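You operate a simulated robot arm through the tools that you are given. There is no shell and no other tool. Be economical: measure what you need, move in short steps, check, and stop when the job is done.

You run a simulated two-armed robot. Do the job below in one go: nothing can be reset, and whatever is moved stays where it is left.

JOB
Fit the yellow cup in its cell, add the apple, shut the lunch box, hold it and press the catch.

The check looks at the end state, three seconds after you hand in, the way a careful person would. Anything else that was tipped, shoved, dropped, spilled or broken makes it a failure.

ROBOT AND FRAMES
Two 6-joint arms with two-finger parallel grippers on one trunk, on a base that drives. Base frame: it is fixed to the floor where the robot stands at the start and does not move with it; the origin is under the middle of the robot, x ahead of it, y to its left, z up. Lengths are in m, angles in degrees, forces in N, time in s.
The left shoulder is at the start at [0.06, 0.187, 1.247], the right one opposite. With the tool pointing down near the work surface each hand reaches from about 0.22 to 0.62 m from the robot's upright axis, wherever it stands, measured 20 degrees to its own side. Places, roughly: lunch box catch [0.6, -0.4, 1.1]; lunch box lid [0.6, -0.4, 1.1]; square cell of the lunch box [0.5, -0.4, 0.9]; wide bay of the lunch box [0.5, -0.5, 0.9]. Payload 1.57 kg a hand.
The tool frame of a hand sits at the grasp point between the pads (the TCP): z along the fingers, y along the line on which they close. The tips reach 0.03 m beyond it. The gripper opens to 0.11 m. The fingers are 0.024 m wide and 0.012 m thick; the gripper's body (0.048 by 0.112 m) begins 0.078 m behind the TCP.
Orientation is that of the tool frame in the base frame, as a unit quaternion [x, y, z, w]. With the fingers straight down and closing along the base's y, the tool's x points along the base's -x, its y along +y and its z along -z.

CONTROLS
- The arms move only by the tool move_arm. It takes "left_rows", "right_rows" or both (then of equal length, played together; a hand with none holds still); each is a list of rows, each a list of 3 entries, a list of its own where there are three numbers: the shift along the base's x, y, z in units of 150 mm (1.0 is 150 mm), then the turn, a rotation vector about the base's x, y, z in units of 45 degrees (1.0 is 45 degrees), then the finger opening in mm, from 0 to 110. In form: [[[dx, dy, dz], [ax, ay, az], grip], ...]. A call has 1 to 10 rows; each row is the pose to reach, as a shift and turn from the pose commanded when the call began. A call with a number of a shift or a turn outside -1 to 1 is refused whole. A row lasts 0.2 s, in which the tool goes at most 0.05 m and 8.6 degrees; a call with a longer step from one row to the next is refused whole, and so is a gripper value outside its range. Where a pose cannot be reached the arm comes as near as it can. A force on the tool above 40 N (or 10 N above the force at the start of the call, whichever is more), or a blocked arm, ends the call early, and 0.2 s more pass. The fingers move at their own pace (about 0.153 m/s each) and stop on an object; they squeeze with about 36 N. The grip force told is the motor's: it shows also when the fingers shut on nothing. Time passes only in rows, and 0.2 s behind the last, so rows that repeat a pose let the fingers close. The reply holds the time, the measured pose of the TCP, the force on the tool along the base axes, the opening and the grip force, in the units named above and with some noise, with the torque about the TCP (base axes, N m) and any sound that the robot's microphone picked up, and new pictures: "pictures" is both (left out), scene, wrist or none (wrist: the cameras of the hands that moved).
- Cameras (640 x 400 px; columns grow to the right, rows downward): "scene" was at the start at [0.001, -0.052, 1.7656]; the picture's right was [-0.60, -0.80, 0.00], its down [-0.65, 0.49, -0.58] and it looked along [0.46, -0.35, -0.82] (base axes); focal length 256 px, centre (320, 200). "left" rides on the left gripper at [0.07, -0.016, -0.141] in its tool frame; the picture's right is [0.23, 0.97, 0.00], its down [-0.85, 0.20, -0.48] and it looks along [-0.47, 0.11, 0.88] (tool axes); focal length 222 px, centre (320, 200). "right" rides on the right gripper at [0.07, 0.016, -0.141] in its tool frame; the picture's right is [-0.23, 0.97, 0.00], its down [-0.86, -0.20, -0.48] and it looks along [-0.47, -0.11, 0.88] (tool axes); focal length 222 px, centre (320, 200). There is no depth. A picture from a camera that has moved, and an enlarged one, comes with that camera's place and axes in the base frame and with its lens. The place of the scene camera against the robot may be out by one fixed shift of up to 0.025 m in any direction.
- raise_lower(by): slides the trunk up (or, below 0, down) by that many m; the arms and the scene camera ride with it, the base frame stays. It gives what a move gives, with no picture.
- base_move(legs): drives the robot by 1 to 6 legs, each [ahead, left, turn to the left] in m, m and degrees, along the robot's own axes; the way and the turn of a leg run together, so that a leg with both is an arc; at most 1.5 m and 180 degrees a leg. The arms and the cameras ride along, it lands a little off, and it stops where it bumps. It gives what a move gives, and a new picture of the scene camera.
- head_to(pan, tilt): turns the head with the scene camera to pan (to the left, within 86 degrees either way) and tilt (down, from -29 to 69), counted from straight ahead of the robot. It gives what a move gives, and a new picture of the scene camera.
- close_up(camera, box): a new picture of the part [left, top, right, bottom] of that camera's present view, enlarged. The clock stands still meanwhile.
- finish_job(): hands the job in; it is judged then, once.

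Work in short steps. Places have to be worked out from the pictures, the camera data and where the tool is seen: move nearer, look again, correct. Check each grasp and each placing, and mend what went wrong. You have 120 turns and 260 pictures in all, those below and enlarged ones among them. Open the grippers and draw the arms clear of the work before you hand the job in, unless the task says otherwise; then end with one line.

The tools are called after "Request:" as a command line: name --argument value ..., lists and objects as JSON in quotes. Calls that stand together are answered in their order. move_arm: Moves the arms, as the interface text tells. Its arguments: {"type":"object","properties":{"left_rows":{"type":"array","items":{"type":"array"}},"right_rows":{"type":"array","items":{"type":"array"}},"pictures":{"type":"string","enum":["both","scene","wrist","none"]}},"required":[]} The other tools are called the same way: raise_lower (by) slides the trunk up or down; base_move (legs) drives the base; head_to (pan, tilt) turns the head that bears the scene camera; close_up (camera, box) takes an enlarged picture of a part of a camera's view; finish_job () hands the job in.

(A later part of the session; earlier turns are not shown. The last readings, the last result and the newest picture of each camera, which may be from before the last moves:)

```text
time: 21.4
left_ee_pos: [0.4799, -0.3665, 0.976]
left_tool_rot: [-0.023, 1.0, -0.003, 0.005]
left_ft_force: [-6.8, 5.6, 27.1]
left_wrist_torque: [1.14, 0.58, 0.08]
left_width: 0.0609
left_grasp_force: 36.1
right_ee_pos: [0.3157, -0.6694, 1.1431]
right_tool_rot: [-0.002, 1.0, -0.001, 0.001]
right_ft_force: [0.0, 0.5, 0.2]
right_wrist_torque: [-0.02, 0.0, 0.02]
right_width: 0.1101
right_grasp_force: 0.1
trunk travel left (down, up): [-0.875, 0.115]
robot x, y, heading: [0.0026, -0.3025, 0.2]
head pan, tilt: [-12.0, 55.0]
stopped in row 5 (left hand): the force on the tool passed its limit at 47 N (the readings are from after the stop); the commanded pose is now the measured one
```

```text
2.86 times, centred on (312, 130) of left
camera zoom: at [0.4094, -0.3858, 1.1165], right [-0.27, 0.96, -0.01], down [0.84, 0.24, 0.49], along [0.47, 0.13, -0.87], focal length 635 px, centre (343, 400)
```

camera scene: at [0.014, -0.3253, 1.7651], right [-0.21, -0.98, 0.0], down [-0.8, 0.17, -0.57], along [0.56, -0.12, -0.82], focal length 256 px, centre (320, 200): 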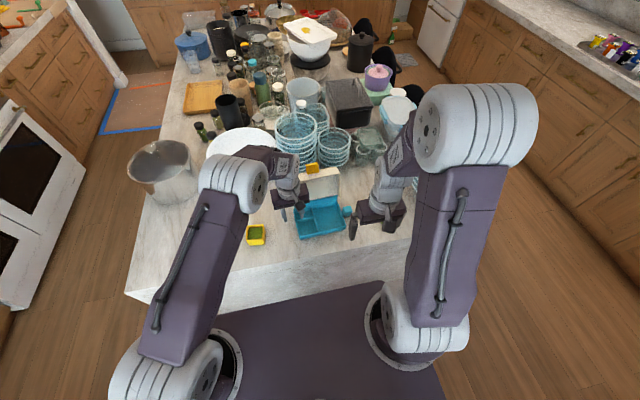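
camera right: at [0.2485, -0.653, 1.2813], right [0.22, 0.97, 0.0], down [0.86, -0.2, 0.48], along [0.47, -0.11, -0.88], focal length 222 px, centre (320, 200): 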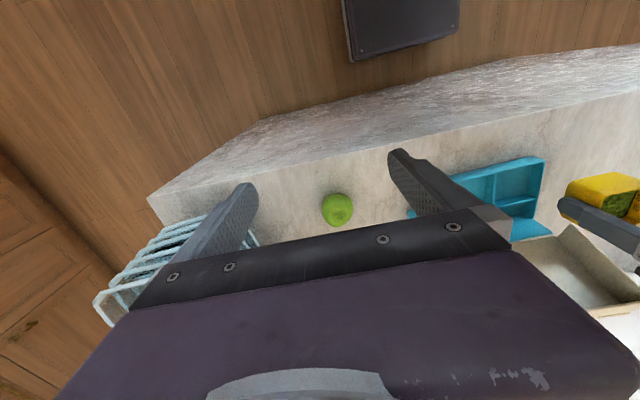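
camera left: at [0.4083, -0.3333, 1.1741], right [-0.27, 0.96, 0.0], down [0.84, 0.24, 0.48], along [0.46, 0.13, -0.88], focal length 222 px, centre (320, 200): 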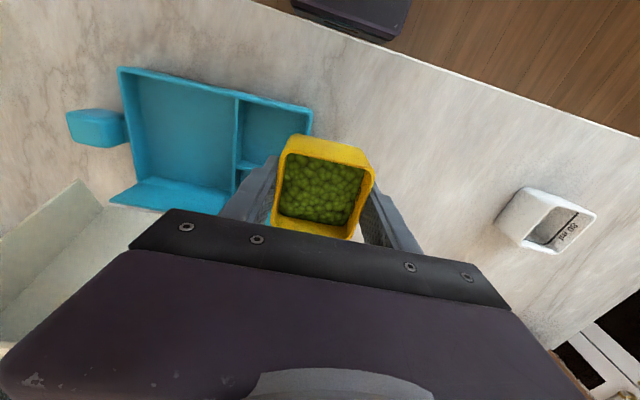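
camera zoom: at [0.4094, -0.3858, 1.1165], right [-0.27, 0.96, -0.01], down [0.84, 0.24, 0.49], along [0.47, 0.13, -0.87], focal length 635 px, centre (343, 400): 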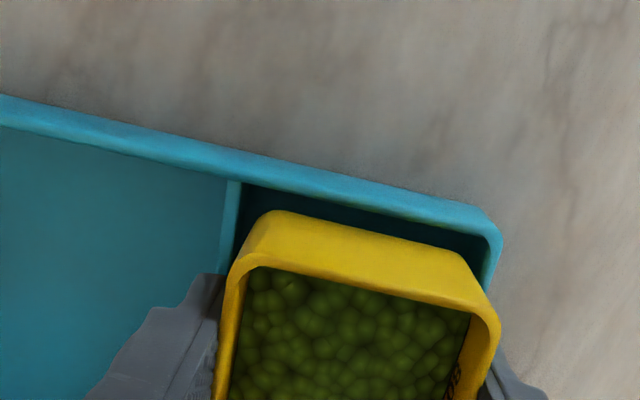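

The left fingertip is resting on the box's left wall, so the rim is really about z 0.946, and the cup is already about 17 mm inside the cell without touching. I'll back up 4 mm, centre by 2 mm, and check.

Request:
move_arm --left_rows '[[[0, 0, 0.03], [0, 0, 0], 30], [[-0.007, -0.013, 0.03], [0, 0, 0], 30], [[-0.007, -0.013, 0.03], [0, 0, 0], 30]]' --pictures "none"

Request:
close_up --camera "left" --box '[200, 60, 424, 200]'

Request:
close_up --camera "scene" --box '[272, 180, 368, 240]'

```text
time: 22.2
left_ee_pos: [0.4812, -0.3689, 0.9776]
left_tool_rot: [-0.022, 1.0, -0.003, 0.004]
left_ft_force: [0.3, 0.1, -0.2]
left_wrist_torque: [0.0, -0.01, 0.01]
left_width: 0.0613
left_grasp_force: 36.0
right_ee_pos: [0.3178, -0.6721, 1.1417]
right_tool_rot: [-0.002, 1.0, 0.0, 0.0]
right_ft_force: [0.2, -0.6, 0.0]
right_wrist_torque: [0.0, -0.02, 0.03]
right_width: 0.1103
right_grasp_force: 0.0
trunk travel left (down, up): [-0.875, 0.115]
robot x, y, heading: [0.0008, -0.2994, 0.4]
head pan, tilt: [-12.0, 55.0]
```

```text
2.86 times, centred on (312, 130) of left
camera zoom: at [0.4104, -0.3882, 1.1183], right [-0.27, 0.96, -0.01], down [0.84, 0.24, 0.48], along [0.47, 0.12, -0.87], focal length 635 px, centre (343, 400)
```

zoom: 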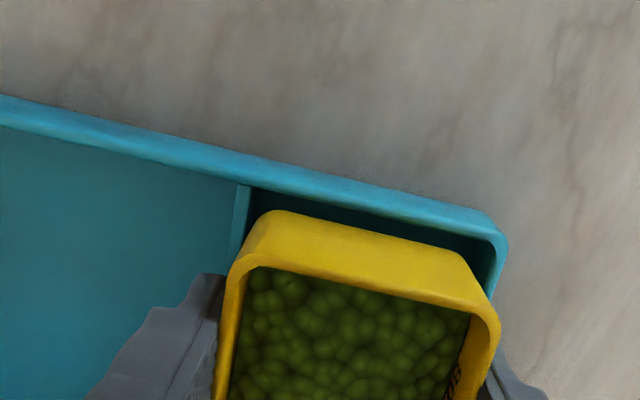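

```text
6.67 times, centred on (320, 210) of scene
camera zoom: at [0.0135, -0.3259, 1.765], right [-0.21, -0.98, 0.0], down [-0.8, 0.17, -0.57], along [0.56, -0.12, -0.82], focal length 1706 px, centre (320, 133)
```

zoom: 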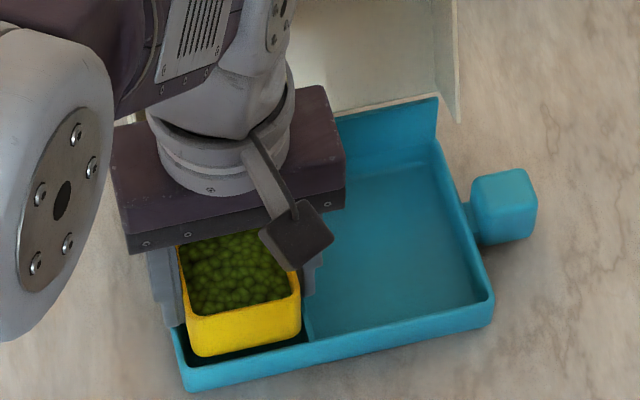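

No contact now. The front gap is a bit bigger than the rear, so I'll shift 3 mm back, then open the fingers to let the cup settle.

Request:
move_arm --left_rows '[[[-0.02, 0, 0], [0, 0, 0], 30], [[-0.02, 0, 0], [0, 0, 0], 30], [[-0.02, 0, 0], [0, 0, 0], 64], [[-0.02, 0, 0], [0, 0, 0], 68], [[-0.02, 0, 0], [0, 0, 0], 72], [[-0.02, 0, 0], [0, 0, 0], 72]]' --pictures "wrist"

Request:
close_up --camera "scene" --box '[272, 180, 368, 240]'

```text
time: 23.6
left_ee_pos: [0.4785, -0.3697, 0.9778]
left_tool_rot: [-0.022, 1.0, -0.003, 0.004]
left_ft_force: [0.0, 0.3, -0.1]
left_wrist_torque: [0.02, 0.0, 0.04]
left_width: 0.0722
left_grasp_force: 0.1
right_ee_pos: [0.3189, -0.67, 1.1415]
right_tool_rot: [-0.002, 1.0, -0.001, 0.0]
right_ft_force: [-0.3, -0.2, -0.7]
right_wrist_torque: [0.01, -0.01, 0.04]
right_width: 0.1099
right_grasp_force: 0.1
trunk travel left (down, up): [-0.875, 0.115]
robot x, y, heading: [-0.0012, -0.2998, 0.1]
head pan, tilt: [-12.0, 55.0]
camera left: at [0.4075, -0.3883, 1.1185], right [-0.27, 0.96, -0.01], down [0.84, 0.24, 0.48], along [0.47, 0.13, -0.87], focal length 222 px, centre (320, 200)
```

left: 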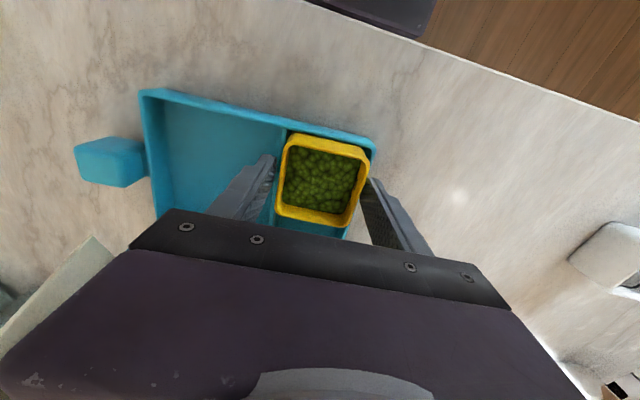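

```text
6.67 times, centred on (320, 210) of scene
camera zoom: at [0.0141, -0.326, 1.7651], right [-0.21, -0.98, 0.0], down [-0.8, 0.17, -0.57], along [0.56, -0.12, -0.82], focal length 1706 px, centre (320, 133)
```

zoom: 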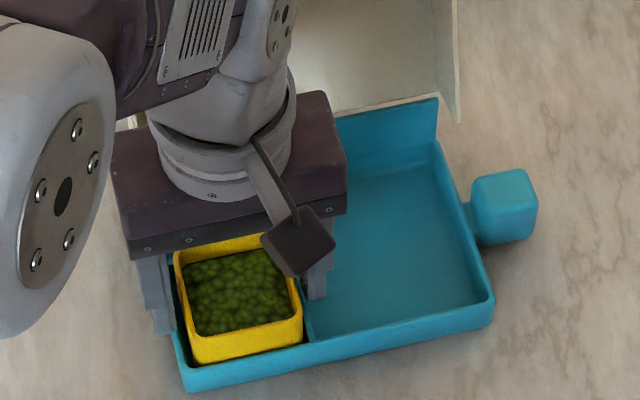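

The cup dropped into its cell. I'll raise the left hand away and bring the right hand over the apple.

Request:
move_arm --left_rows '[[[0, 0, 0.2], [0, 0, 0], 80], [[0, 0, 0.45], [0, 0, 0], 80], [[-0.1, 0.1, 0.7], [0, 0, 0], 80], [[-0.3, 0.3, 0.8], [0, 0, 0], 80], [[-0.5, 0.5, 0.8], [0, 0, 0], 80], [[-0.6, 0.7, 0.8], [0, 0, 0], 80]]' --right_rows '[[[0.2, 0, -0.1], [0, 0, 0], 100], [[0.4, 0, -0.25], [0, 0, 0], 90], [[0.6, 0, -0.4], [0, 0, 0], 90], [[0.8, 0, -0.55], [0, 0, 0], 90], [[0.9, 0, -0.7], [0, 0, 0], 90], [[0.9, 0, -0.7], [0, 0, 0], 90]]'

Request:
close_up --camera "scene" --box '[272, 150, 400, 230]'

Request:
close_up --camera "right" --box '[220, 80, 420, 205]'

```text
time: 25.0
left_ee_pos: [0.3862, -0.2632, 1.0969]
left_tool_rot: [-0.022, 1.0, -0.002, 0.004]
left_ft_force: [0.0, 0.5, -0.1]
left_wrist_torque: [0.01, -0.03, 0.01]
left_width: 0.08
left_grasp_force: 0.0
right_ee_pos: [0.4548, -0.6692, 1.0372]
right_tool_rot: [-0.001, 1.0, 0.0, -0.001]
right_ft_force: [-0.1, 0.7, -0.2]
right_wrist_torque: [-0.01, 0.01, -0.01]
right_width: 0.0901
right_grasp_force: 0.0
trunk travel left (down, up): [-0.875, 0.115]
robot x, y, heading: [0.0008, -0.3035, 0.2]
head pan, tilt: [-12.0, 55.0]
camera scene: at [0.0128, -0.3246, 1.7651], right [-0.21, -0.98, 0.0], down [-0.8, 0.17, -0.57], along [0.56, -0.12, -0.82], focal length 256 px, centre (320, 200)
camera right: at [0.3839, -0.6523, 1.1766], right [0.22, 0.97, 0.0], down [0.86, -0.2, 0.48], along [0.47, -0.11, -0.88], focal length 222 px, centre (320, 200)
camera left: at [0.3156, -0.2829, 1.2383], right [-0.27, 0.96, -0.01], down [0.84, 0.24, 0.49], along [0.47, 0.12, -0.87], focal length 222 px, centre (320, 200)
```

scene: 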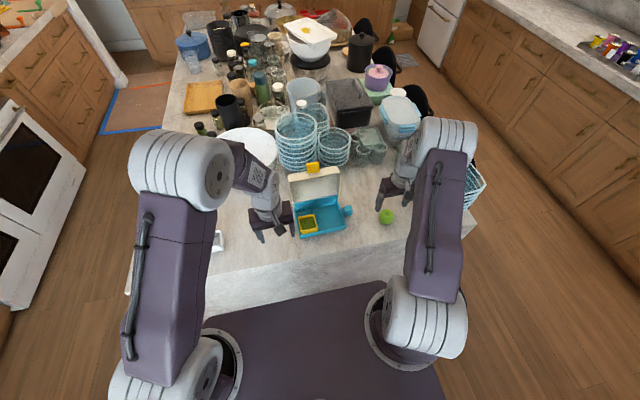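
right: 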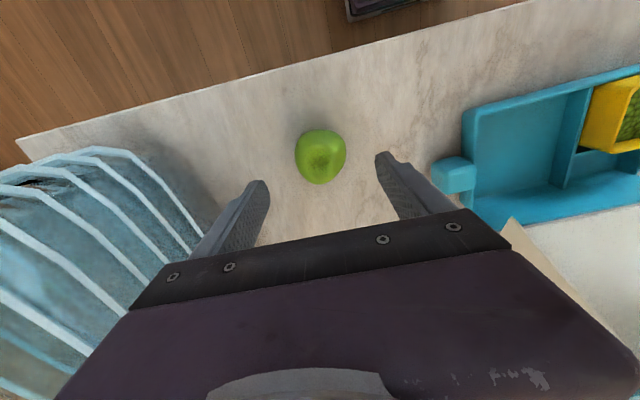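
left: 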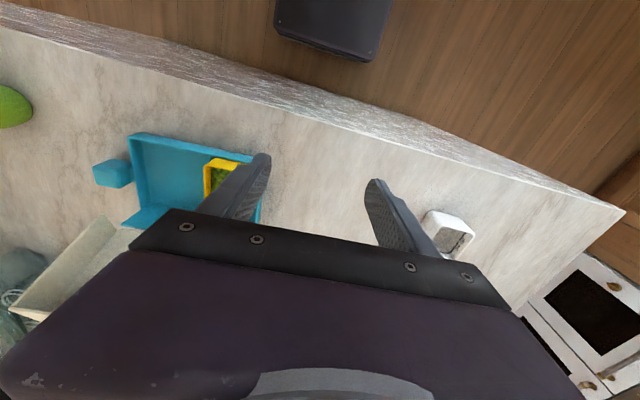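

```text
5.00 times, centred on (336, 190) of scene
camera zoom: at [0.0128, -0.3246, 1.7651], right [-0.21, -0.98, 0.0], down [-0.8, 0.17, -0.57], along [0.56, -0.12, -0.82], focal length 1279 px, centre (240, 250)
```

zoom: 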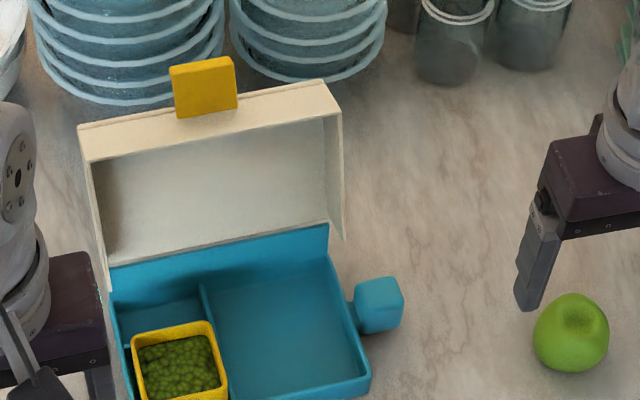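

```text
3.20 times, centred on (320, 142) of right
camera zoom: at [0.3839, -0.6523, 1.1766], right [0.22, 0.97, 0.0], down [0.86, -0.2, 0.48], along [0.47, -0.11, -0.88], focal length 711 px, centre (320, 384)
```

zoom: 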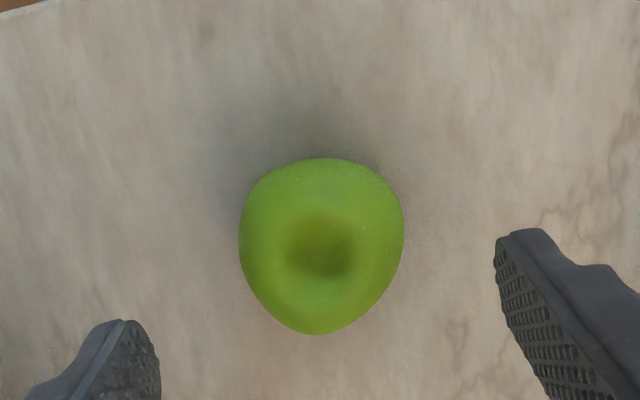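

The cup is seated well. The apple is about 57 mm wide, centred about 4 mm ahead of the hand. I'll lower to TCP z 0.946 and close on it.

Request:
move_arm --right_rows '[[[0.027, 0, -0.2], [0, 0, 0], 90], [[0.027, 0, -0.4], [0, 0, 0], 90], [[0.027, 0, -0.52], [0, 0, 0], 90], [[0.027, 0, -0.605], [0, 0, 0], 90], [[0.027, 0, -0.605], [0, 0, 0], 60], [[0.027, 0, -0.605], [0, 0, 0], 40], [[0.027, 0, -0.605], [0, 0, 0], 30], [[0.027, 0, -0.605], [0, 0, 0], 30]]' --pictures "wrist"

```text
time: 26.8
left_ee_pos: [0.3842, -0.2594, 1.0972]
left_tool_rot: [-0.022, 1.0, -0.004, 0.006]
left_ft_force: [-0.2, -0.2, 0.2]
left_wrist_torque: [-0.02, 0.04, 0.01]
left_width: 0.0801
left_grasp_force: 0.0
right_ee_pos: [0.4568, -0.665, 0.9501]
right_tool_rot: [-0.002, 1.0, -0.003, 0.002]
right_ft_force: [4.4, 17.8, 28.2]
right_wrist_torque: [1.46, 0.15, -0.27]
right_width: 0.0563
right_grasp_force: 35.6
trunk travel left (down, up): [-0.875, 0.115]
robot x, y, heading: [0.0012, -0.3021, 0.2]
head pan, tilt: [-12.0, 55.0]
camera right: at [0.3866, -0.6473, 1.0893], right [0.22, 0.97, 0.0], down [0.85, -0.19, 0.48], along [0.47, -0.11, -0.88], focal length 222 px, centre (320, 200)
```

right: 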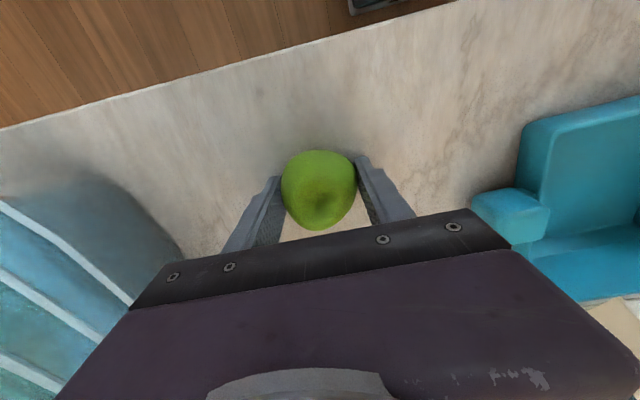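

The fingertips touch the table, which puts it nearer z 0.92, but the apple is gripped at 56 mm. I'll lift straight up.

Request:
move_arm --right_rows '[[[0, 0, 0.06], [0, 0, 0], 30], [[0, 0, 0.2], [0, 0, 0], 30], [[0, 0, 0.4], [0, 0, 0], 30], [[0, 0, 0.65], [0, 0, 0], 30], [[0, 0, 0.65], [0, 0, 0], 30]]'

```text
time: 28.0
left_ee_pos: [0.3859, -0.2659, 1.097]
left_tool_rot: [-0.022, 1.0, -0.002, 0.004]
left_ft_force: [0.0, 0.4, 0.5]
left_wrist_torque: [0.01, 0.0, -0.01]
left_width: 0.0801
left_grasp_force: 0.0
right_ee_pos: [0.4579, -0.6697, 1.0441]
right_tool_rot: [-0.001, 1.0, 0.0, -0.001]
right_ft_force: [-0.1, 0.2, -1.2]
right_wrist_torque: [-0.02, 0.02, 0.01]
right_width: 0.0565
right_grasp_force: 35.7
trunk travel left (down, up): [-0.875, 0.115]
robot x, y, heading: [-0.0018, -0.3052, 0.5]
head pan, tilt: [-12.0, 55.0]
camera scene: at [0.014, -0.3257, 1.765], right [-0.21, -0.98, 0.0], down [-0.8, 0.17, -0.57], along [0.56, -0.12, -0.82], focal length 256 px, centre (320, 200)
camera right: at [0.3879, -0.6523, 1.1831], right [0.22, 0.97, 0.0], down [0.86, -0.2, 0.48], along [0.47, -0.11, -0.88], focal length 222 px, centre (320, 200)
```

scene: 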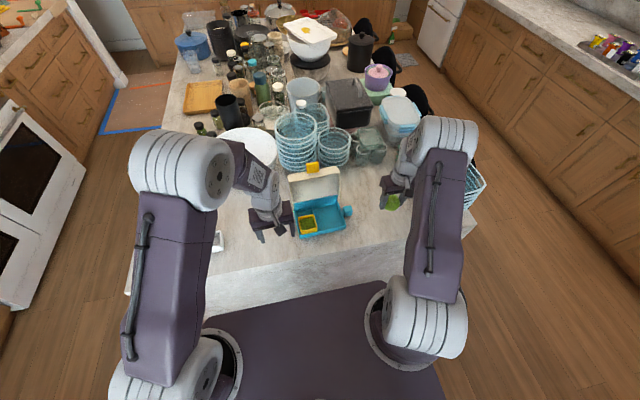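
right: 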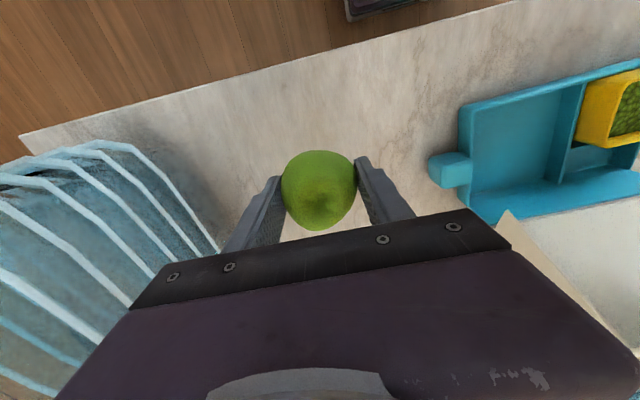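

The apple is held. I'll carry it to above the wide bay, whose centre is about (0.49, -0.457).

Request:
move_arm --right_rows '[[[0.02, 0.25, 0], [0, 0, 0], 30], [[0.05, 0.5, 0], [0, 0, 0], 30], [[0.1, 0.75, 0], [0, 0, 0], 30], [[0.15, 1.0, 0], [0, 0, 0], 30], [[0.15, 1.0, 0], [0, 0, 0], 30]]' --pictures "none"

Request:
move_arm --right_rows '[[[0.03, 0.2, -0.05], [0, 0, 0.03], 30], [[0.08, 0.43, -0.1], [0, 0, 0.06], 30], [[0.08, 0.43, -0.2], [0, 0, 0.06], 30], [[0.08, 0.43, -0.2], [0, 0, 0.06], 30]]'

Request:
close_up --camera "scene" --box '[272, 170, 368, 230]'

Request:
close_up --camera "right" --box '[200, 60, 424, 200]'

```text
time: 29.2
left_ee_pos: [0.387, -0.2648, 1.0969]
left_tool_rot: [-0.023, 1.0, -0.002, 0.004]
left_ft_force: [-0.1, -0.3, -0.3]
left_wrist_torque: [0.01, -0.01, 0.02]
left_width: 0.0799
left_grasp_force: 0.0
right_ee_pos: [0.4804, -0.5207, 1.0436]
right_tool_rot: [0.0, 1.0, 0.0, 0.0]
right_ft_force: [-0.4, -0.1, -0.7]
right_wrist_torque: [0.03, 0.0, -0.02]
right_width: 0.0564
right_grasp_force: 36.0
trunk travel left (down, up): [-0.875, 0.115]
robot x, y, heading: [0.0018, -0.2984, 0.2]
head pan, tilt: [-12.0, 55.0]
```

```text
time: 30.2
left_ee_pos: [0.3867, -0.2652, 1.0965]
left_tool_rot: [-0.021, 1.0, -0.002, 0.004]
left_ft_force: [-0.4, 0.6, -0.1]
left_wrist_torque: [-0.01, 0.01, -0.01]
left_width: 0.0801
left_grasp_force: 0.0
right_ee_pos: [0.4921, -0.4559, 1.014]
right_tool_rot: [-0.026, 1.0, 0.0, 0.0]
right_ft_force: [-0.3, 0.0, -0.7]
right_wrist_torque: [0.01, 0.03, 0.01]
right_width: 0.0565
right_grasp_force: 35.9
trunk travel left (down, up): [-0.875, 0.115]
robot x, y, heading: [0.0017, -0.3028, 0.2]
head pan, tilt: [-12.0, 55.0]
camera scene: at [0.014, -0.3261, 1.7651], right [-0.21, -0.98, 0.0], down [-0.8, 0.17, -0.57], along [0.56, -0.12, -0.82], focal length 256 px, centre (320, 200)
camera right: at [0.4214, -0.4413, 1.153], right [0.18, 0.98, 0.0], down [0.86, -0.16, 0.48], along [0.47, -0.09, -0.88], focal length 222 px, centre (320, 200)
```

scene: 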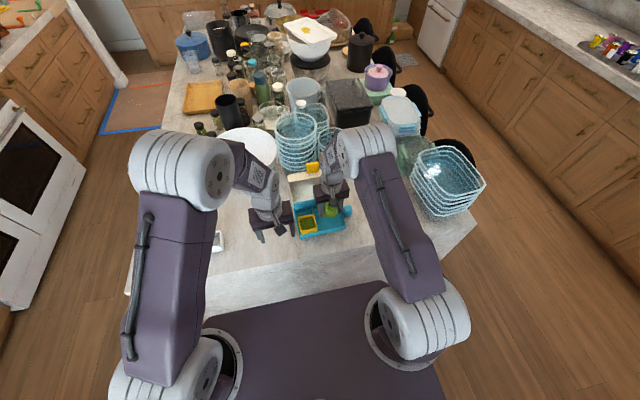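
right: 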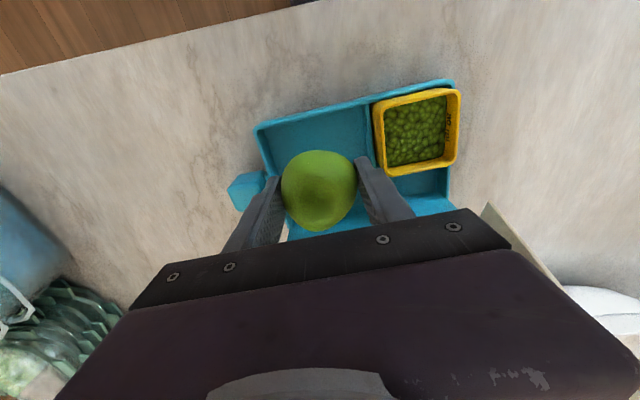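

```text
6.67 times, centred on (320, 200) of scene
camera zoom: at [0.014, -0.3261, 1.7651], right [-0.21, -0.98, 0.0], down [-0.8, 0.17, -0.57], along [0.56, -0.12, -0.82], focal length 1706 px, centre (320, 200)
```

zoom: 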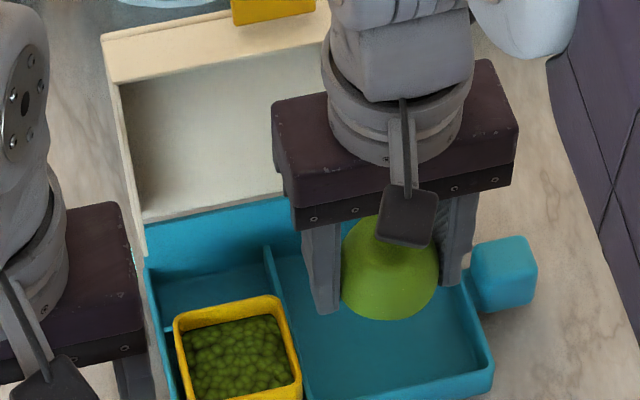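

```text
2.86 times, centred on (312, 130) of right
camera zoom: at [0.4214, -0.4413, 1.153], right [0.18, 0.98, 0.0], down [0.86, -0.16, 0.48], along [0.47, -0.09, -0.88], focal length 635 px, centre (343, 400)
```

zoom: 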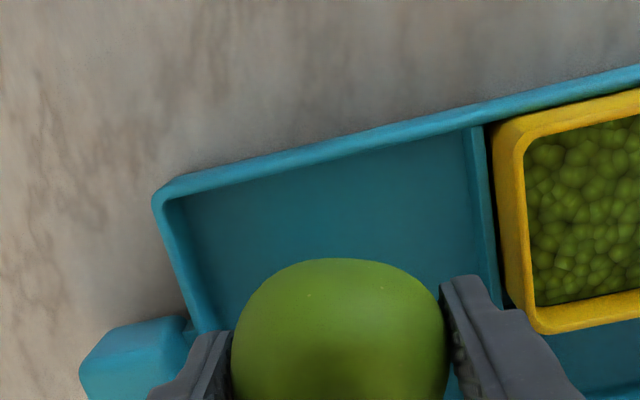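

There is 8–11 mm clearance around the fingers in the bay. I'll lower to TCP z 0.957, then open gently.

Request:
move_arm --right_rows '[[[0, 0.013, -0.12], [0, 0, 0], 30], [[0, 0.013, -0.24], [0, 0, 0], 30], [[0, 0.013, -0.32], [0, 0, 0], 30], [[0, 0.013, -0.375], [0, 0, 0], 30], [[0, 0.013, -0.375], [0, 0, 0], 30], [[0, 0.013, -0.375], [0, 0, 0], 60], [[0, 0.013, -0.375], [0, 0, 0], 66], [[0, 0.013, -0.375], [0, 0, 0], 68]]' --pictures "wrist"

Request:
close_up --camera "scene" --box '[272, 170, 368, 230]'

```text
time: 32.0
left_ee_pos: [0.3864, -0.2642, 1.0975]
left_tool_rot: [-0.022, 1.0, -0.002, 0.004]
left_ft_force: [-0.4, -0.1, 0.3]
left_wrist_torque: [0.02, -0.02, 0.04]
left_width: 0.0799
left_grasp_force: 0.1
right_ee_pos: [0.4927, -0.4533, 0.9561]
right_tool_rot: [-0.025, 1.0, 0.0, 0.0]
right_ft_force: [0.5, 0.5, -0.2]
right_wrist_torque: [-0.05, 0.01, 0.0]
right_width: 0.0682
right_grasp_force: 0.1
trunk travel left (down, up): [-0.875, 0.115]
robot x, y, heading: [0.0001, -0.3029, 0.4]
head pan, tilt: [-12.0, 55.0]
camera right: at [0.4211, -0.4396, 1.0964], right [0.18, 0.98, 0.0], down [0.86, -0.16, 0.48], along [0.47, -0.09, -0.88], focal length 222 px, centre (320, 200)
```

right: 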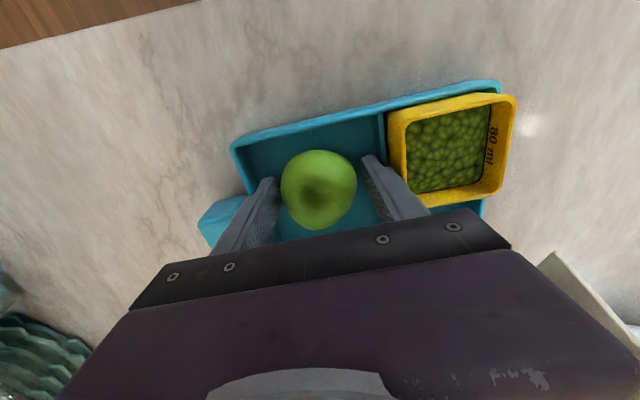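

```text
6.67 times, centred on (320, 200) of scene
camera zoom: at [0.014, -0.3259, 1.7651], right [-0.21, -0.98, 0.0], down [-0.8, 0.17, -0.57], along [0.56, -0.12, -0.82], focal length 1706 px, centre (320, 200)
```

zoom: 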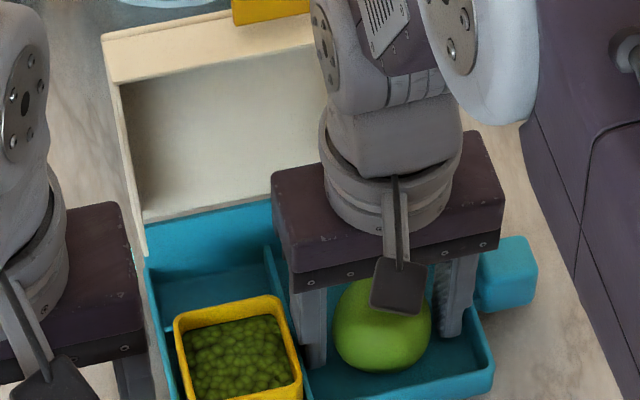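

The apple sits in the bay. I'll raise the right hand straight up and view the lid.

Request:
move_arm --right_rows '[[[0, 0, 0.2], [0, 0, 0], 68], [[0, 0, 0.5], [0, 0, 0], 68], [[0, 0, 0.8], [0, 0, 0], 68], [[-0.2, -0.2, 1.0], [0, 0, 0], 68], [[-0.45, -0.4, 1.0], [0, 0, 0], 68], [[-0.7, -0.6, 1.0], [0, 0, 0], 68], [[-0.9, -0.8, 1.0], [0, 0, 0], 68], [[-0.9, -0.8, 1.0], [0, 0, 0], 68]]' --pictures "scene"

Request:
close_up --camera "scene" --box '[260, 130, 404, 240]'

Request:
close_up --camera "right" --box '[240, 100, 640, 350]'

Request:
close_up --camera "left" --box '[0, 80, 400, 330]'

```text
refused: row 4 steps farther than a row can; nothing moved
```

```text
3.64 times, centred on (332, 185) of scene
camera zoom: at [0.014, -0.3259, 1.7651], right [-0.21, -0.98, 0.0], down [-0.8, 0.17, -0.57], along [0.56, -0.12, -0.82], focal length 930 px, centre (276, 254)
```

zoom: 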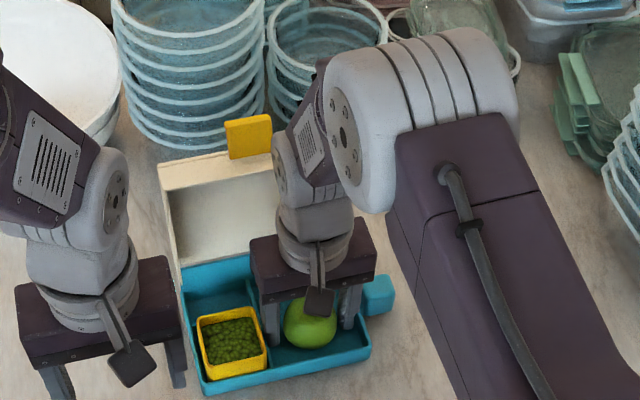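

```text
1.60 times, centred on (440, 225) of right
camera zoom: at [0.4211, -0.4396, 1.0964], right [0.18, 0.98, 0.0], down [0.86, -0.16, 0.48], along [0.47, -0.09, -0.88], focal length 355 px, centre (128, 160)
```

zoom: 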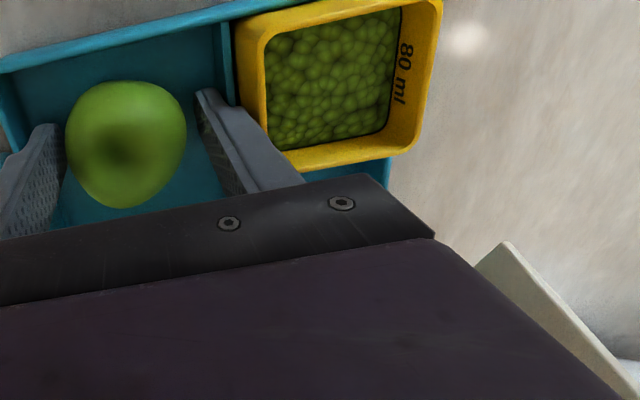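

```text
1.60 times, centred on (200, 205) of left
camera zoom: at [0.3166, -0.2841, 1.2379], right [-0.27, 0.96, -0.01], down [0.84, 0.24, 0.48], along [0.47, 0.13, -0.87], focal length 355 px, centre (512, 192)
```

zoom: 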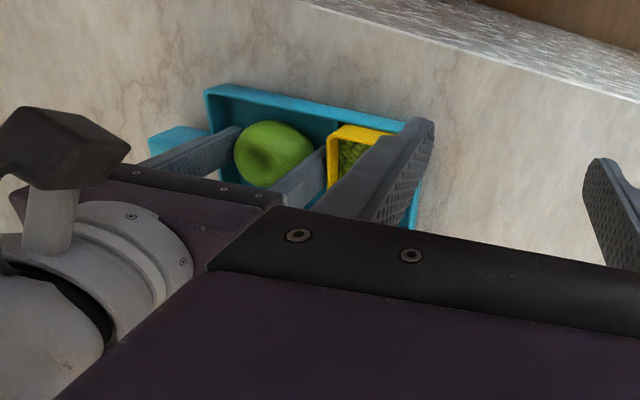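

One step was too long, so I'll resend it with shorter steps.

Request:
move_arm --right_rows '[[[0, 0, 0.2], [0, 0, 0], 68], [[0, 0, 0.5], [0, 0, 0], 68], [[0, 0, 0.8], [0, 0, 0], 68], [[-0.1, -0.2, 1.0], [0, 0, 0], 68], [[-0.3, -0.4, 1.0], [0, 0, 0], 68], [[-0.5, -0.6, 1.0], [0, 0, 0], 68], [[-0.7, -0.8, 1.0], [0, 0, 0], 68], [[-0.9, -1, 1.0], [0, 0, 0], 68]]' --left_rows '[[[0, 0, 0], [0, 0, 0], 0], [[0, 0, 0.1], [0, 0, 0], 0], [[0, 0.1, 0.3], [0, 0, 0], 0], [[0, 0.2, 0.4], [0, 0, 0], 0], [[0, 0.3, 0.4], [0, 0, 0], 0], [[0, 0.4, 0.4], [0, 0, 0], 0], [[0, 0.5, 0.4], [0, 0, 0], 0], [[0, 0.6, 0.4], [0, 0, 0], 0]]' --pictures "both"

Request:
close_up --camera "scene" --box '[260, 130, 404, 240]'

```text
time: 33.8
left_ee_pos: [0.3871, -0.1744, 1.1588]
left_tool_rot: [-0.022, 1.0, -0.001, 0.004]
left_ft_force: [1.1, 0.4, 0.1]
left_wrist_torque: [0.05, -0.01, 0.02]
left_width: 0.0
left_grasp_force: 21.4
right_ee_pos: [0.3561, -0.6036, 1.1066]
right_tool_rot: [-0.025, 1.0, 0.0, 0.0]
right_ft_force: [0.5, 0.5, -0.8]
right_wrist_torque: [0.0, 0.0, 0.0]
right_width: 0.0681
right_grasp_force: 0.0
trunk travel left (down, up): [-0.875, 0.115]
robot x, y, heading: [0.0045, -0.2998, 0.1]
head pan, tilt: [-12.0, 55.0]
camera scene: at [0.0127, -0.327, 1.7651], right [-0.21, -0.98, 0.0], down [-0.8, 0.17, -0.57], along [0.56, -0.12, -0.82], focal length 256 px, centre (320, 200)
camera right: at [0.2854, -0.5896, 1.2471], right [0.18, 0.98, 0.0], down [0.86, -0.16, 0.48], along [0.47, -0.08, -0.88], focal length 222 px, centre (320, 200)
camera left: at [0.3161, -0.1933, 1.299], right [-0.27, 0.96, -0.01], down [0.84, 0.24, 0.49], along [0.47, 0.13, -0.87], focal length 222 px, centre (320, 200)
```

scene: 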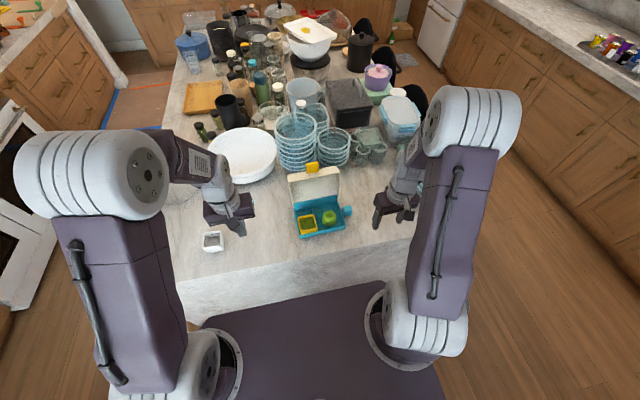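
right: 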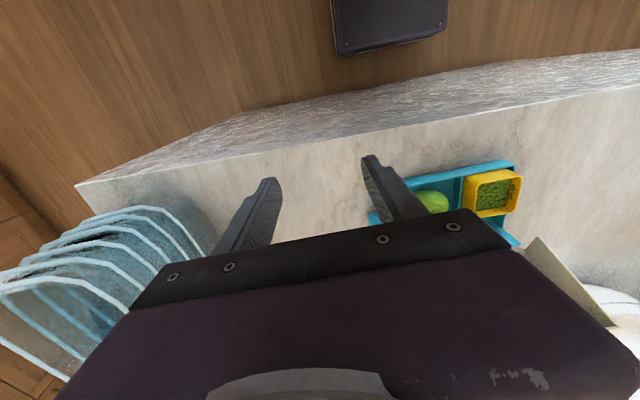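
left: 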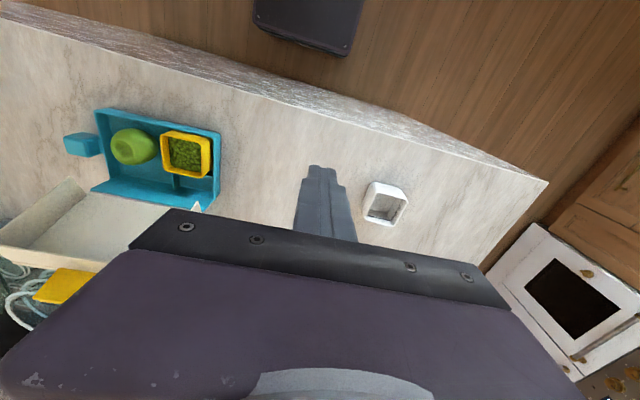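

```text
3.64 times, centred on (332, 185) of scene
camera zoom: at [0.0127, -0.327, 1.7651], right [-0.21, -0.98, 0.0], down [-0.8, 0.17, -0.57], along [0.56, -0.12, -0.82], focal length 930 px, centre (276, 254)
```

zoom: 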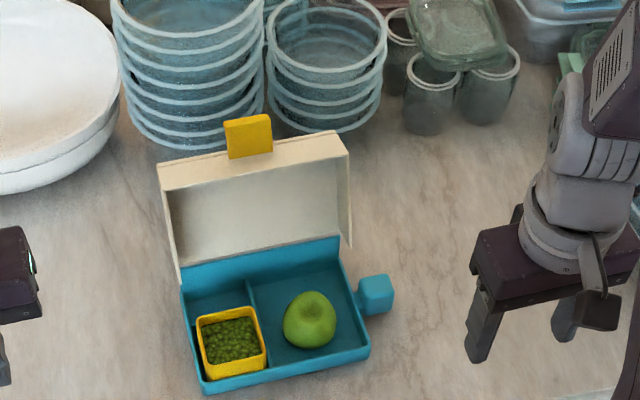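

Cup and apple are in, and the lid stands about 100° open with its top at about (0.60, -0.42, 1.08). Reaching behind it is a stretch, so I'll look down to see whether the base can move closer to the table.

Request:
head_to --pan -10 --tilt 69

Request:
close_up --camera "right" --box '[320, 0, 640, 200]'

```text
time: 34.5
left_ee_pos: [0.3877, -0.1729, 1.1575]
left_tool_rot: [-0.022, 1.0, -0.003, 0.005]
left_ft_force: [0.0, 0.3, 0.7]
left_wrist_torque: [-0.01, 0.01, -0.06]
left_width: 0.0
left_grasp_force: 21.2
right_ee_pos: [0.3576, -0.6015, 1.1073]
right_tool_rot: [-0.026, 1.0, 0.0, 0.0]
right_ft_force: [-0.8, 0.3, 0.7]
right_wrist_torque: [-0.01, 0.01, -0.04]
right_width: 0.0679
right_grasp_force: 0.1
trunk travel left (down, up): [-0.875, 0.115]
robot x, y, heading: [0.0037, -0.3032, 0.1]
head pan, tilt: [-10.0, 68.8]
camera scene: at [-0.0016, -0.3206, 1.7497], right [-0.17, -0.99, 0.0], down [-0.92, 0.16, -0.36], along [0.36, -0.06, -0.93], focal length 256 px, centre (320, 200)
```

scene: 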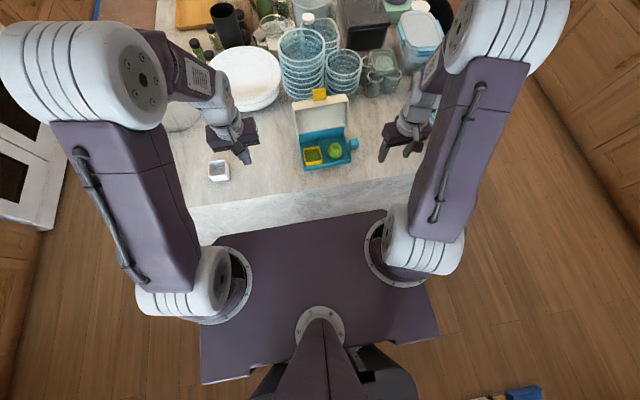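

```text
2.00 times, centred on (480, 100) of right
camera zoom: at [0.2867, -0.5884, 1.247], right [0.18, 0.98, 0.0], down [0.86, -0.16, 0.48], along [0.47, -0.09, -0.88], focal length 444 px, centre (0, 400)
```

zoom: 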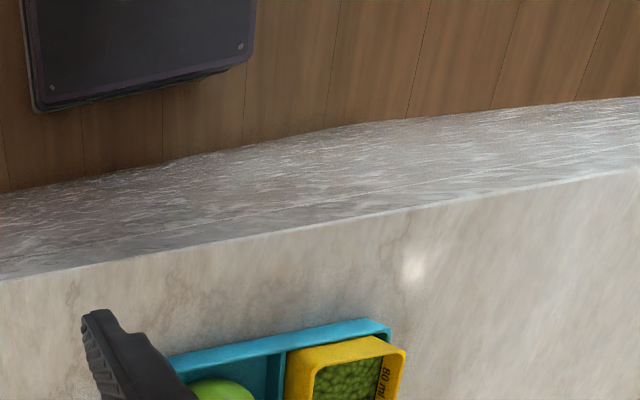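

The wrist view shows about 0.13 m of floor between the base and the table side. I'll drive 0.08 m ahead, which stays clear.

Request:
base_move --legs '[[0.08, 0, 0]]'

Request:
head_to --pan -15 --tilt 50

Request:
close_up --camera "scene" --box '[260, 130, 404, 240]'

```text
time: 35.6
left_ee_pos: [0.4591, -0.1731, 1.1604]
left_tool_rot: [-0.022, 1.0, -0.003, 0.007]
left_ft_force: [-1.2, -0.7, -0.7]
left_wrist_torque: [0.0, -0.03, 0.02]
left_width: 0.0002
left_grasp_force: 21.2
right_ee_pos: [0.4309, -0.6026, 1.1105]
right_tool_rot: [-0.024, 1.0, 0.001, 0.003]
right_ft_force: [-1.1, 0.4, -0.1]
right_wrist_torque: [0.01, -0.08, 0.02]
right_width: 0.0681
right_grasp_force: 0.0
trunk travel left (down, up): [-0.875, 0.115]
robot x, y, heading: [0.081, -0.3037, 0.2]
head pan, tilt: [-10.0, 68.8]
camera scene: at [0.0681, -0.3204, 1.7496], right [-0.17, -0.99, 0.0], down [-0.92, 0.16, -0.37], along [0.36, -0.06, -0.93], focal length 256 px, centre (320, 200)
```

scene: 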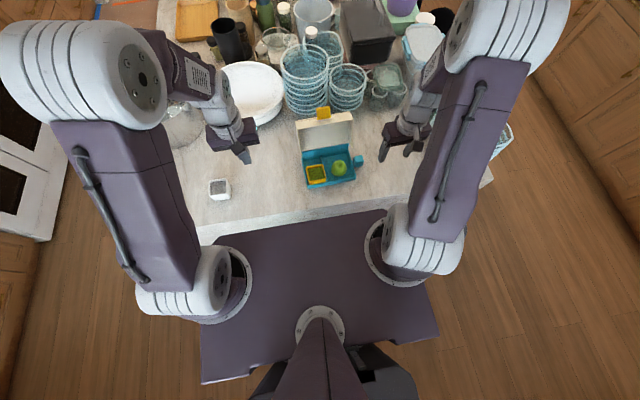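

```text
time: 36.4
left_ee_pos: [0.4676, -0.1732, 1.1573]
left_tool_rot: [-0.021, 1.0, -0.002, 0.003]
left_ft_force: [-0.3, -0.3, 0.0]
left_wrist_torque: [0.01, 0.05, 0.01]
left_width: 0.0
left_grasp_force: 21.5
right_ee_pos: [0.4387, -0.6026, 1.1057]
right_tool_rot: [-0.026, 1.0, 0.0, -0.001]
right_ft_force: [0.9, 0.0, 0.5]
right_wrist_torque: [-0.02, 0.01, -0.03]
right_width: 0.0682
right_grasp_force: 0.0
trunk travel left (down, up): [-0.875, 0.115]
robot x, y, heading: [0.0807, -0.3031, 0.1]
head pan, tilt: [-15.0, 50.0]
camera scene: at [0.1005, -0.3306, 1.7715], right [-0.26, -0.97, 0.0], down [-0.74, 0.2, -0.64], along [0.62, -0.16, -0.77], focal length 256 px, centre (320, 200)
```

scene: 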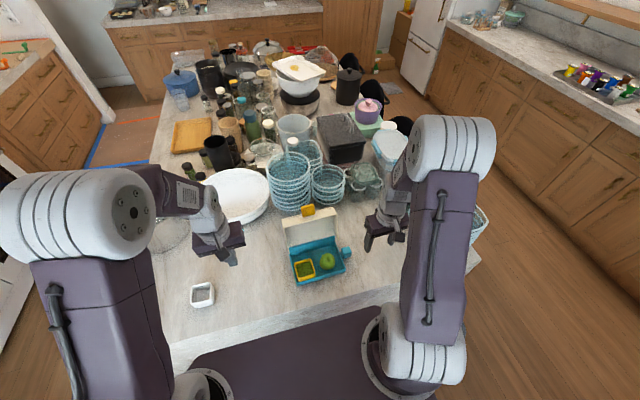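

```text
3.64 times, centred on (332, 185) of scene
camera zoom: at [0.1005, -0.3306, 1.7715], right [-0.26, -0.97, 0.0], down [-0.74, 0.2, -0.64], along [0.62, -0.16, -0.77], focal length 930 px, centre (276, 254)
```

zoom: 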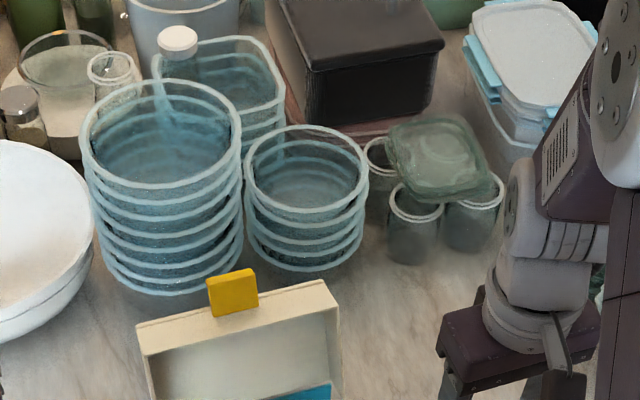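

There's about 12 cm between the lid back (x ≈ 0.615) and the bowls (x ≈ 0.74). I'll raise the right hand with fingers closed and take it over the lid, to the right of the catch.

Request:
move_arm --right_rows '[[[0, 0, 0.25], [0, 0, 0], 0], [[0, 0, 0.48], [0, 0, 0], 0], [[0.2, 0.15, 0.48], [0, 0, 0], 0], [[0.4, 0.3, 0.48], [0, 0, 0], 0], [[0.6, 0.5, 0.48], [0, 0, 0], 0], [[0.8, 0.65, 0.48], [0, 0, 0], 0], [[0.8, 0.75, 0.48], [0, 0, 0], 0]]' --pictures "none"

Request:
move_arm --right_rows '[[[0.2, 0, 0], [0, 0, 0], 0], [[0.45, 0, 0], [0, 0, 0], 0], [[0.66, 0, 0], [0, 0, 0], 0], [[0.66, 0, 0], [0, 0, 0], 0]]'

Request:
close_up --camera "scene" --box '[272, 180, 368, 240]'

```text
time: 38.0
left_ee_pos: [0.4653, -0.1726, 1.1575]
left_tool_rot: [-0.022, 1.0, -0.003, 0.005]
left_ft_force: [-0.3, -0.2, 0.5]
left_wrist_torque: [0.0, -0.01, 0.03]
left_width: 0.0
left_grasp_force: 20.7
right_ee_pos: [0.5567, -0.4896, 1.1807]
right_tool_rot: [-0.024, 1.0, 0.0, 0.0]
right_ft_force: [0.6, 0.6, -1.1]
right_wrist_torque: [-0.03, -0.01, -0.01]
right_width: 0.0
right_grasp_force: 21.1
trunk travel left (down, up): [-0.875, 0.115]
robot x, y, heading: [0.0789, -0.3003, 0.1]
head pan, tilt: [-15.0, 50.0]
```

```text
time: 39.0
left_ee_pos: [0.4657, -0.1737, 1.1579]
left_tool_rot: [-0.023, 1.0, -0.002, 0.005]
left_ft_force: [-0.2, -0.6, -0.2]
left_wrist_torque: [0.0, 0.02, -0.01]
left_width: 0.0001
left_grasp_force: 20.6
right_ee_pos: [0.6576, -0.4899, 1.1799]
right_tool_rot: [-0.024, 1.0, 0.0, -0.001]
right_ft_force: [-0.1, 0.0, -0.4]
right_wrist_torque: [-0.03, 0.01, -0.03]
right_width: 0.0
right_grasp_force: 21.6
trunk travel left (down, up): [-0.875, 0.115]
robot x, y, heading: [0.0737, -0.3012, -0.1]
head pan, tilt: [-15.0, 50.0]
camera scene: at [0.0966, -0.3306, 1.7716], right [-0.26, -0.97, 0.0], down [-0.74, 0.2, -0.64], along [0.62, -0.16, -0.77], focal length 256 px, centre (320, 200)
camera right: at [0.5866, -0.4775, 1.3189], right [0.18, 0.98, 0.0], down [0.86, -0.16, 0.48], along [0.47, -0.09, -0.88], focal length 222 px, centre (320, 200)
```

scene: 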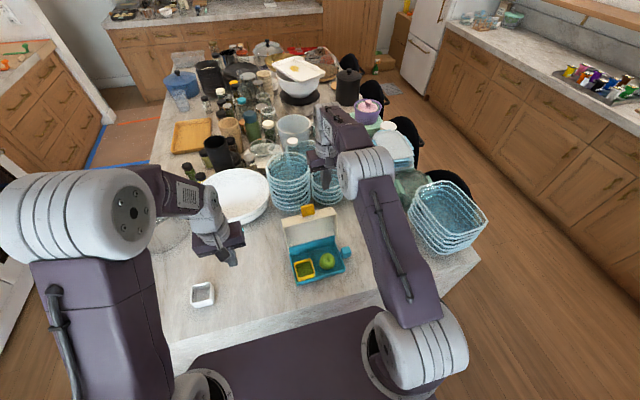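
right: 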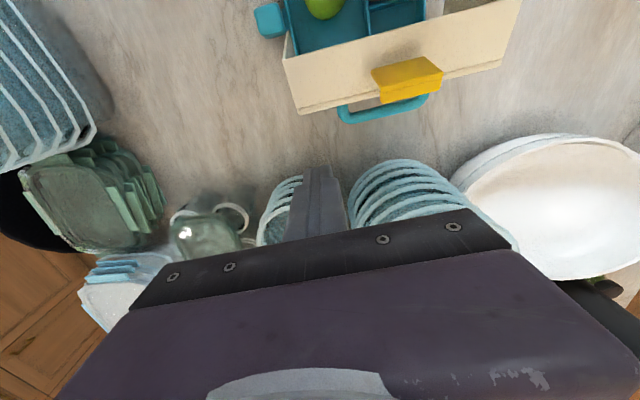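

```text
6.67 times, centred on (320, 210) of scene
camera zoom: at [0.0966, -0.3306, 1.7716], right [-0.26, -0.97, 0.0], down [-0.74, 0.2, -0.64], along [0.62, -0.16, -0.77], focal length 1706 px, centre (320, 133)
```

zoom: 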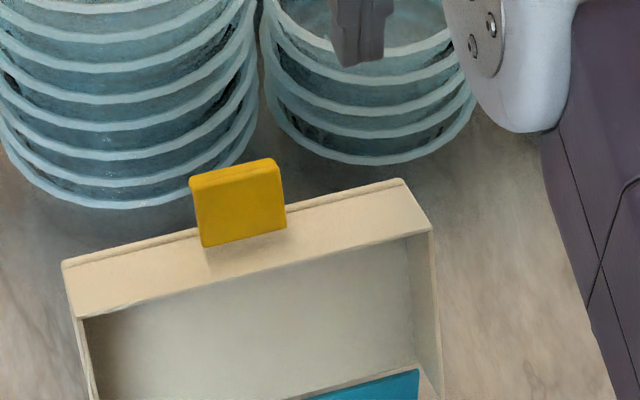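

From here I also see a teal handle on the lid's back, centred on y ≈ -0.41. My finger at y = -0.49 is clear of it, between the handle and the lid's right edge. I'll lower behind the lid and approach its back.

Request:
move_arm --right_rows '[[[0, 0.01, -0.25], [0, 0, 0], 0], [[0, 0.01, -0.5], [0, 0, 0], 0], [[0, 0.01, -0.73], [0, 0, 0], 0], [[-0.1, 0.01, -0.73], [0, 0, 0], 0], [[-0.2, 0.01, -0.73], [0, 0, 0], 0]]' --pictures "wrist"

Request:
close_up --camera "scene" --box '[272, 180, 400, 260]'

```text
time: 40.2
left_ee_pos: [0.4654, -0.1732, 1.1585]
left_tool_rot: [-0.022, 1.0, -0.002, 0.004]
left_ft_force: [0.4, -0.2, -0.7]
left_wrist_torque: [0.02, 0.0, -0.01]
left_width: 0.0003
left_grasp_force: 21.1
right_ee_pos: [0.6242, -0.4883, 1.0702]
right_tool_rot: [-0.025, 1.0, 0.0, 0.0]
right_ft_force: [0.3, -0.9, 0.3]
right_wrist_torque: [-0.01, -0.02, 0.01]
right_width: 0.0
right_grasp_force: 21.2
trunk travel left (down, up): [-0.875, 0.115]
robot x, y, heading: [0.0799, -0.3022, 0.1]
head pan, tilt: [-15.0, 50.0]
camera right: at [0.5542, -0.4745, 1.2098], right [0.18, 0.98, 0.0], down [0.86, -0.16, 0.48], along [0.47, -0.09, -0.88], focal length 222 px, centre (320, 200)
```

right: 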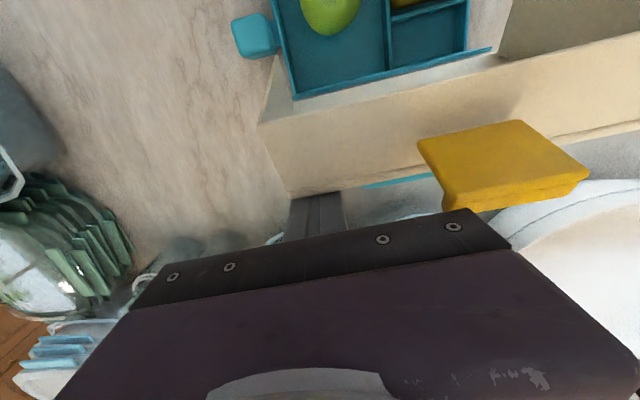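

```text
5.00 times, centred on (336, 220) of scene
camera zoom: at [0.0962, -0.3303, 1.7716], right [-0.26, -0.97, 0.0], down [-0.74, 0.2, -0.64], along [0.62, -0.17, -0.77], focal length 1279 px, centre (240, 100)
```

zoom: 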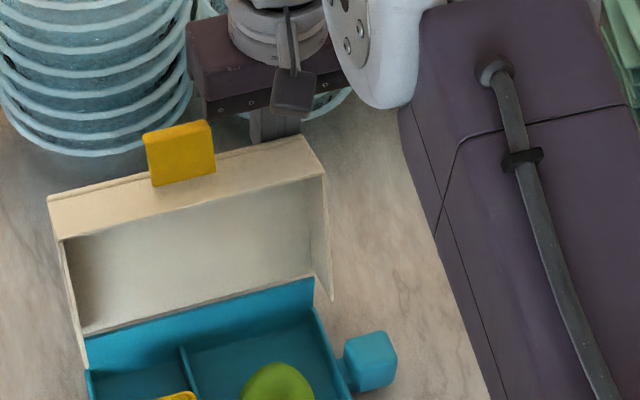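

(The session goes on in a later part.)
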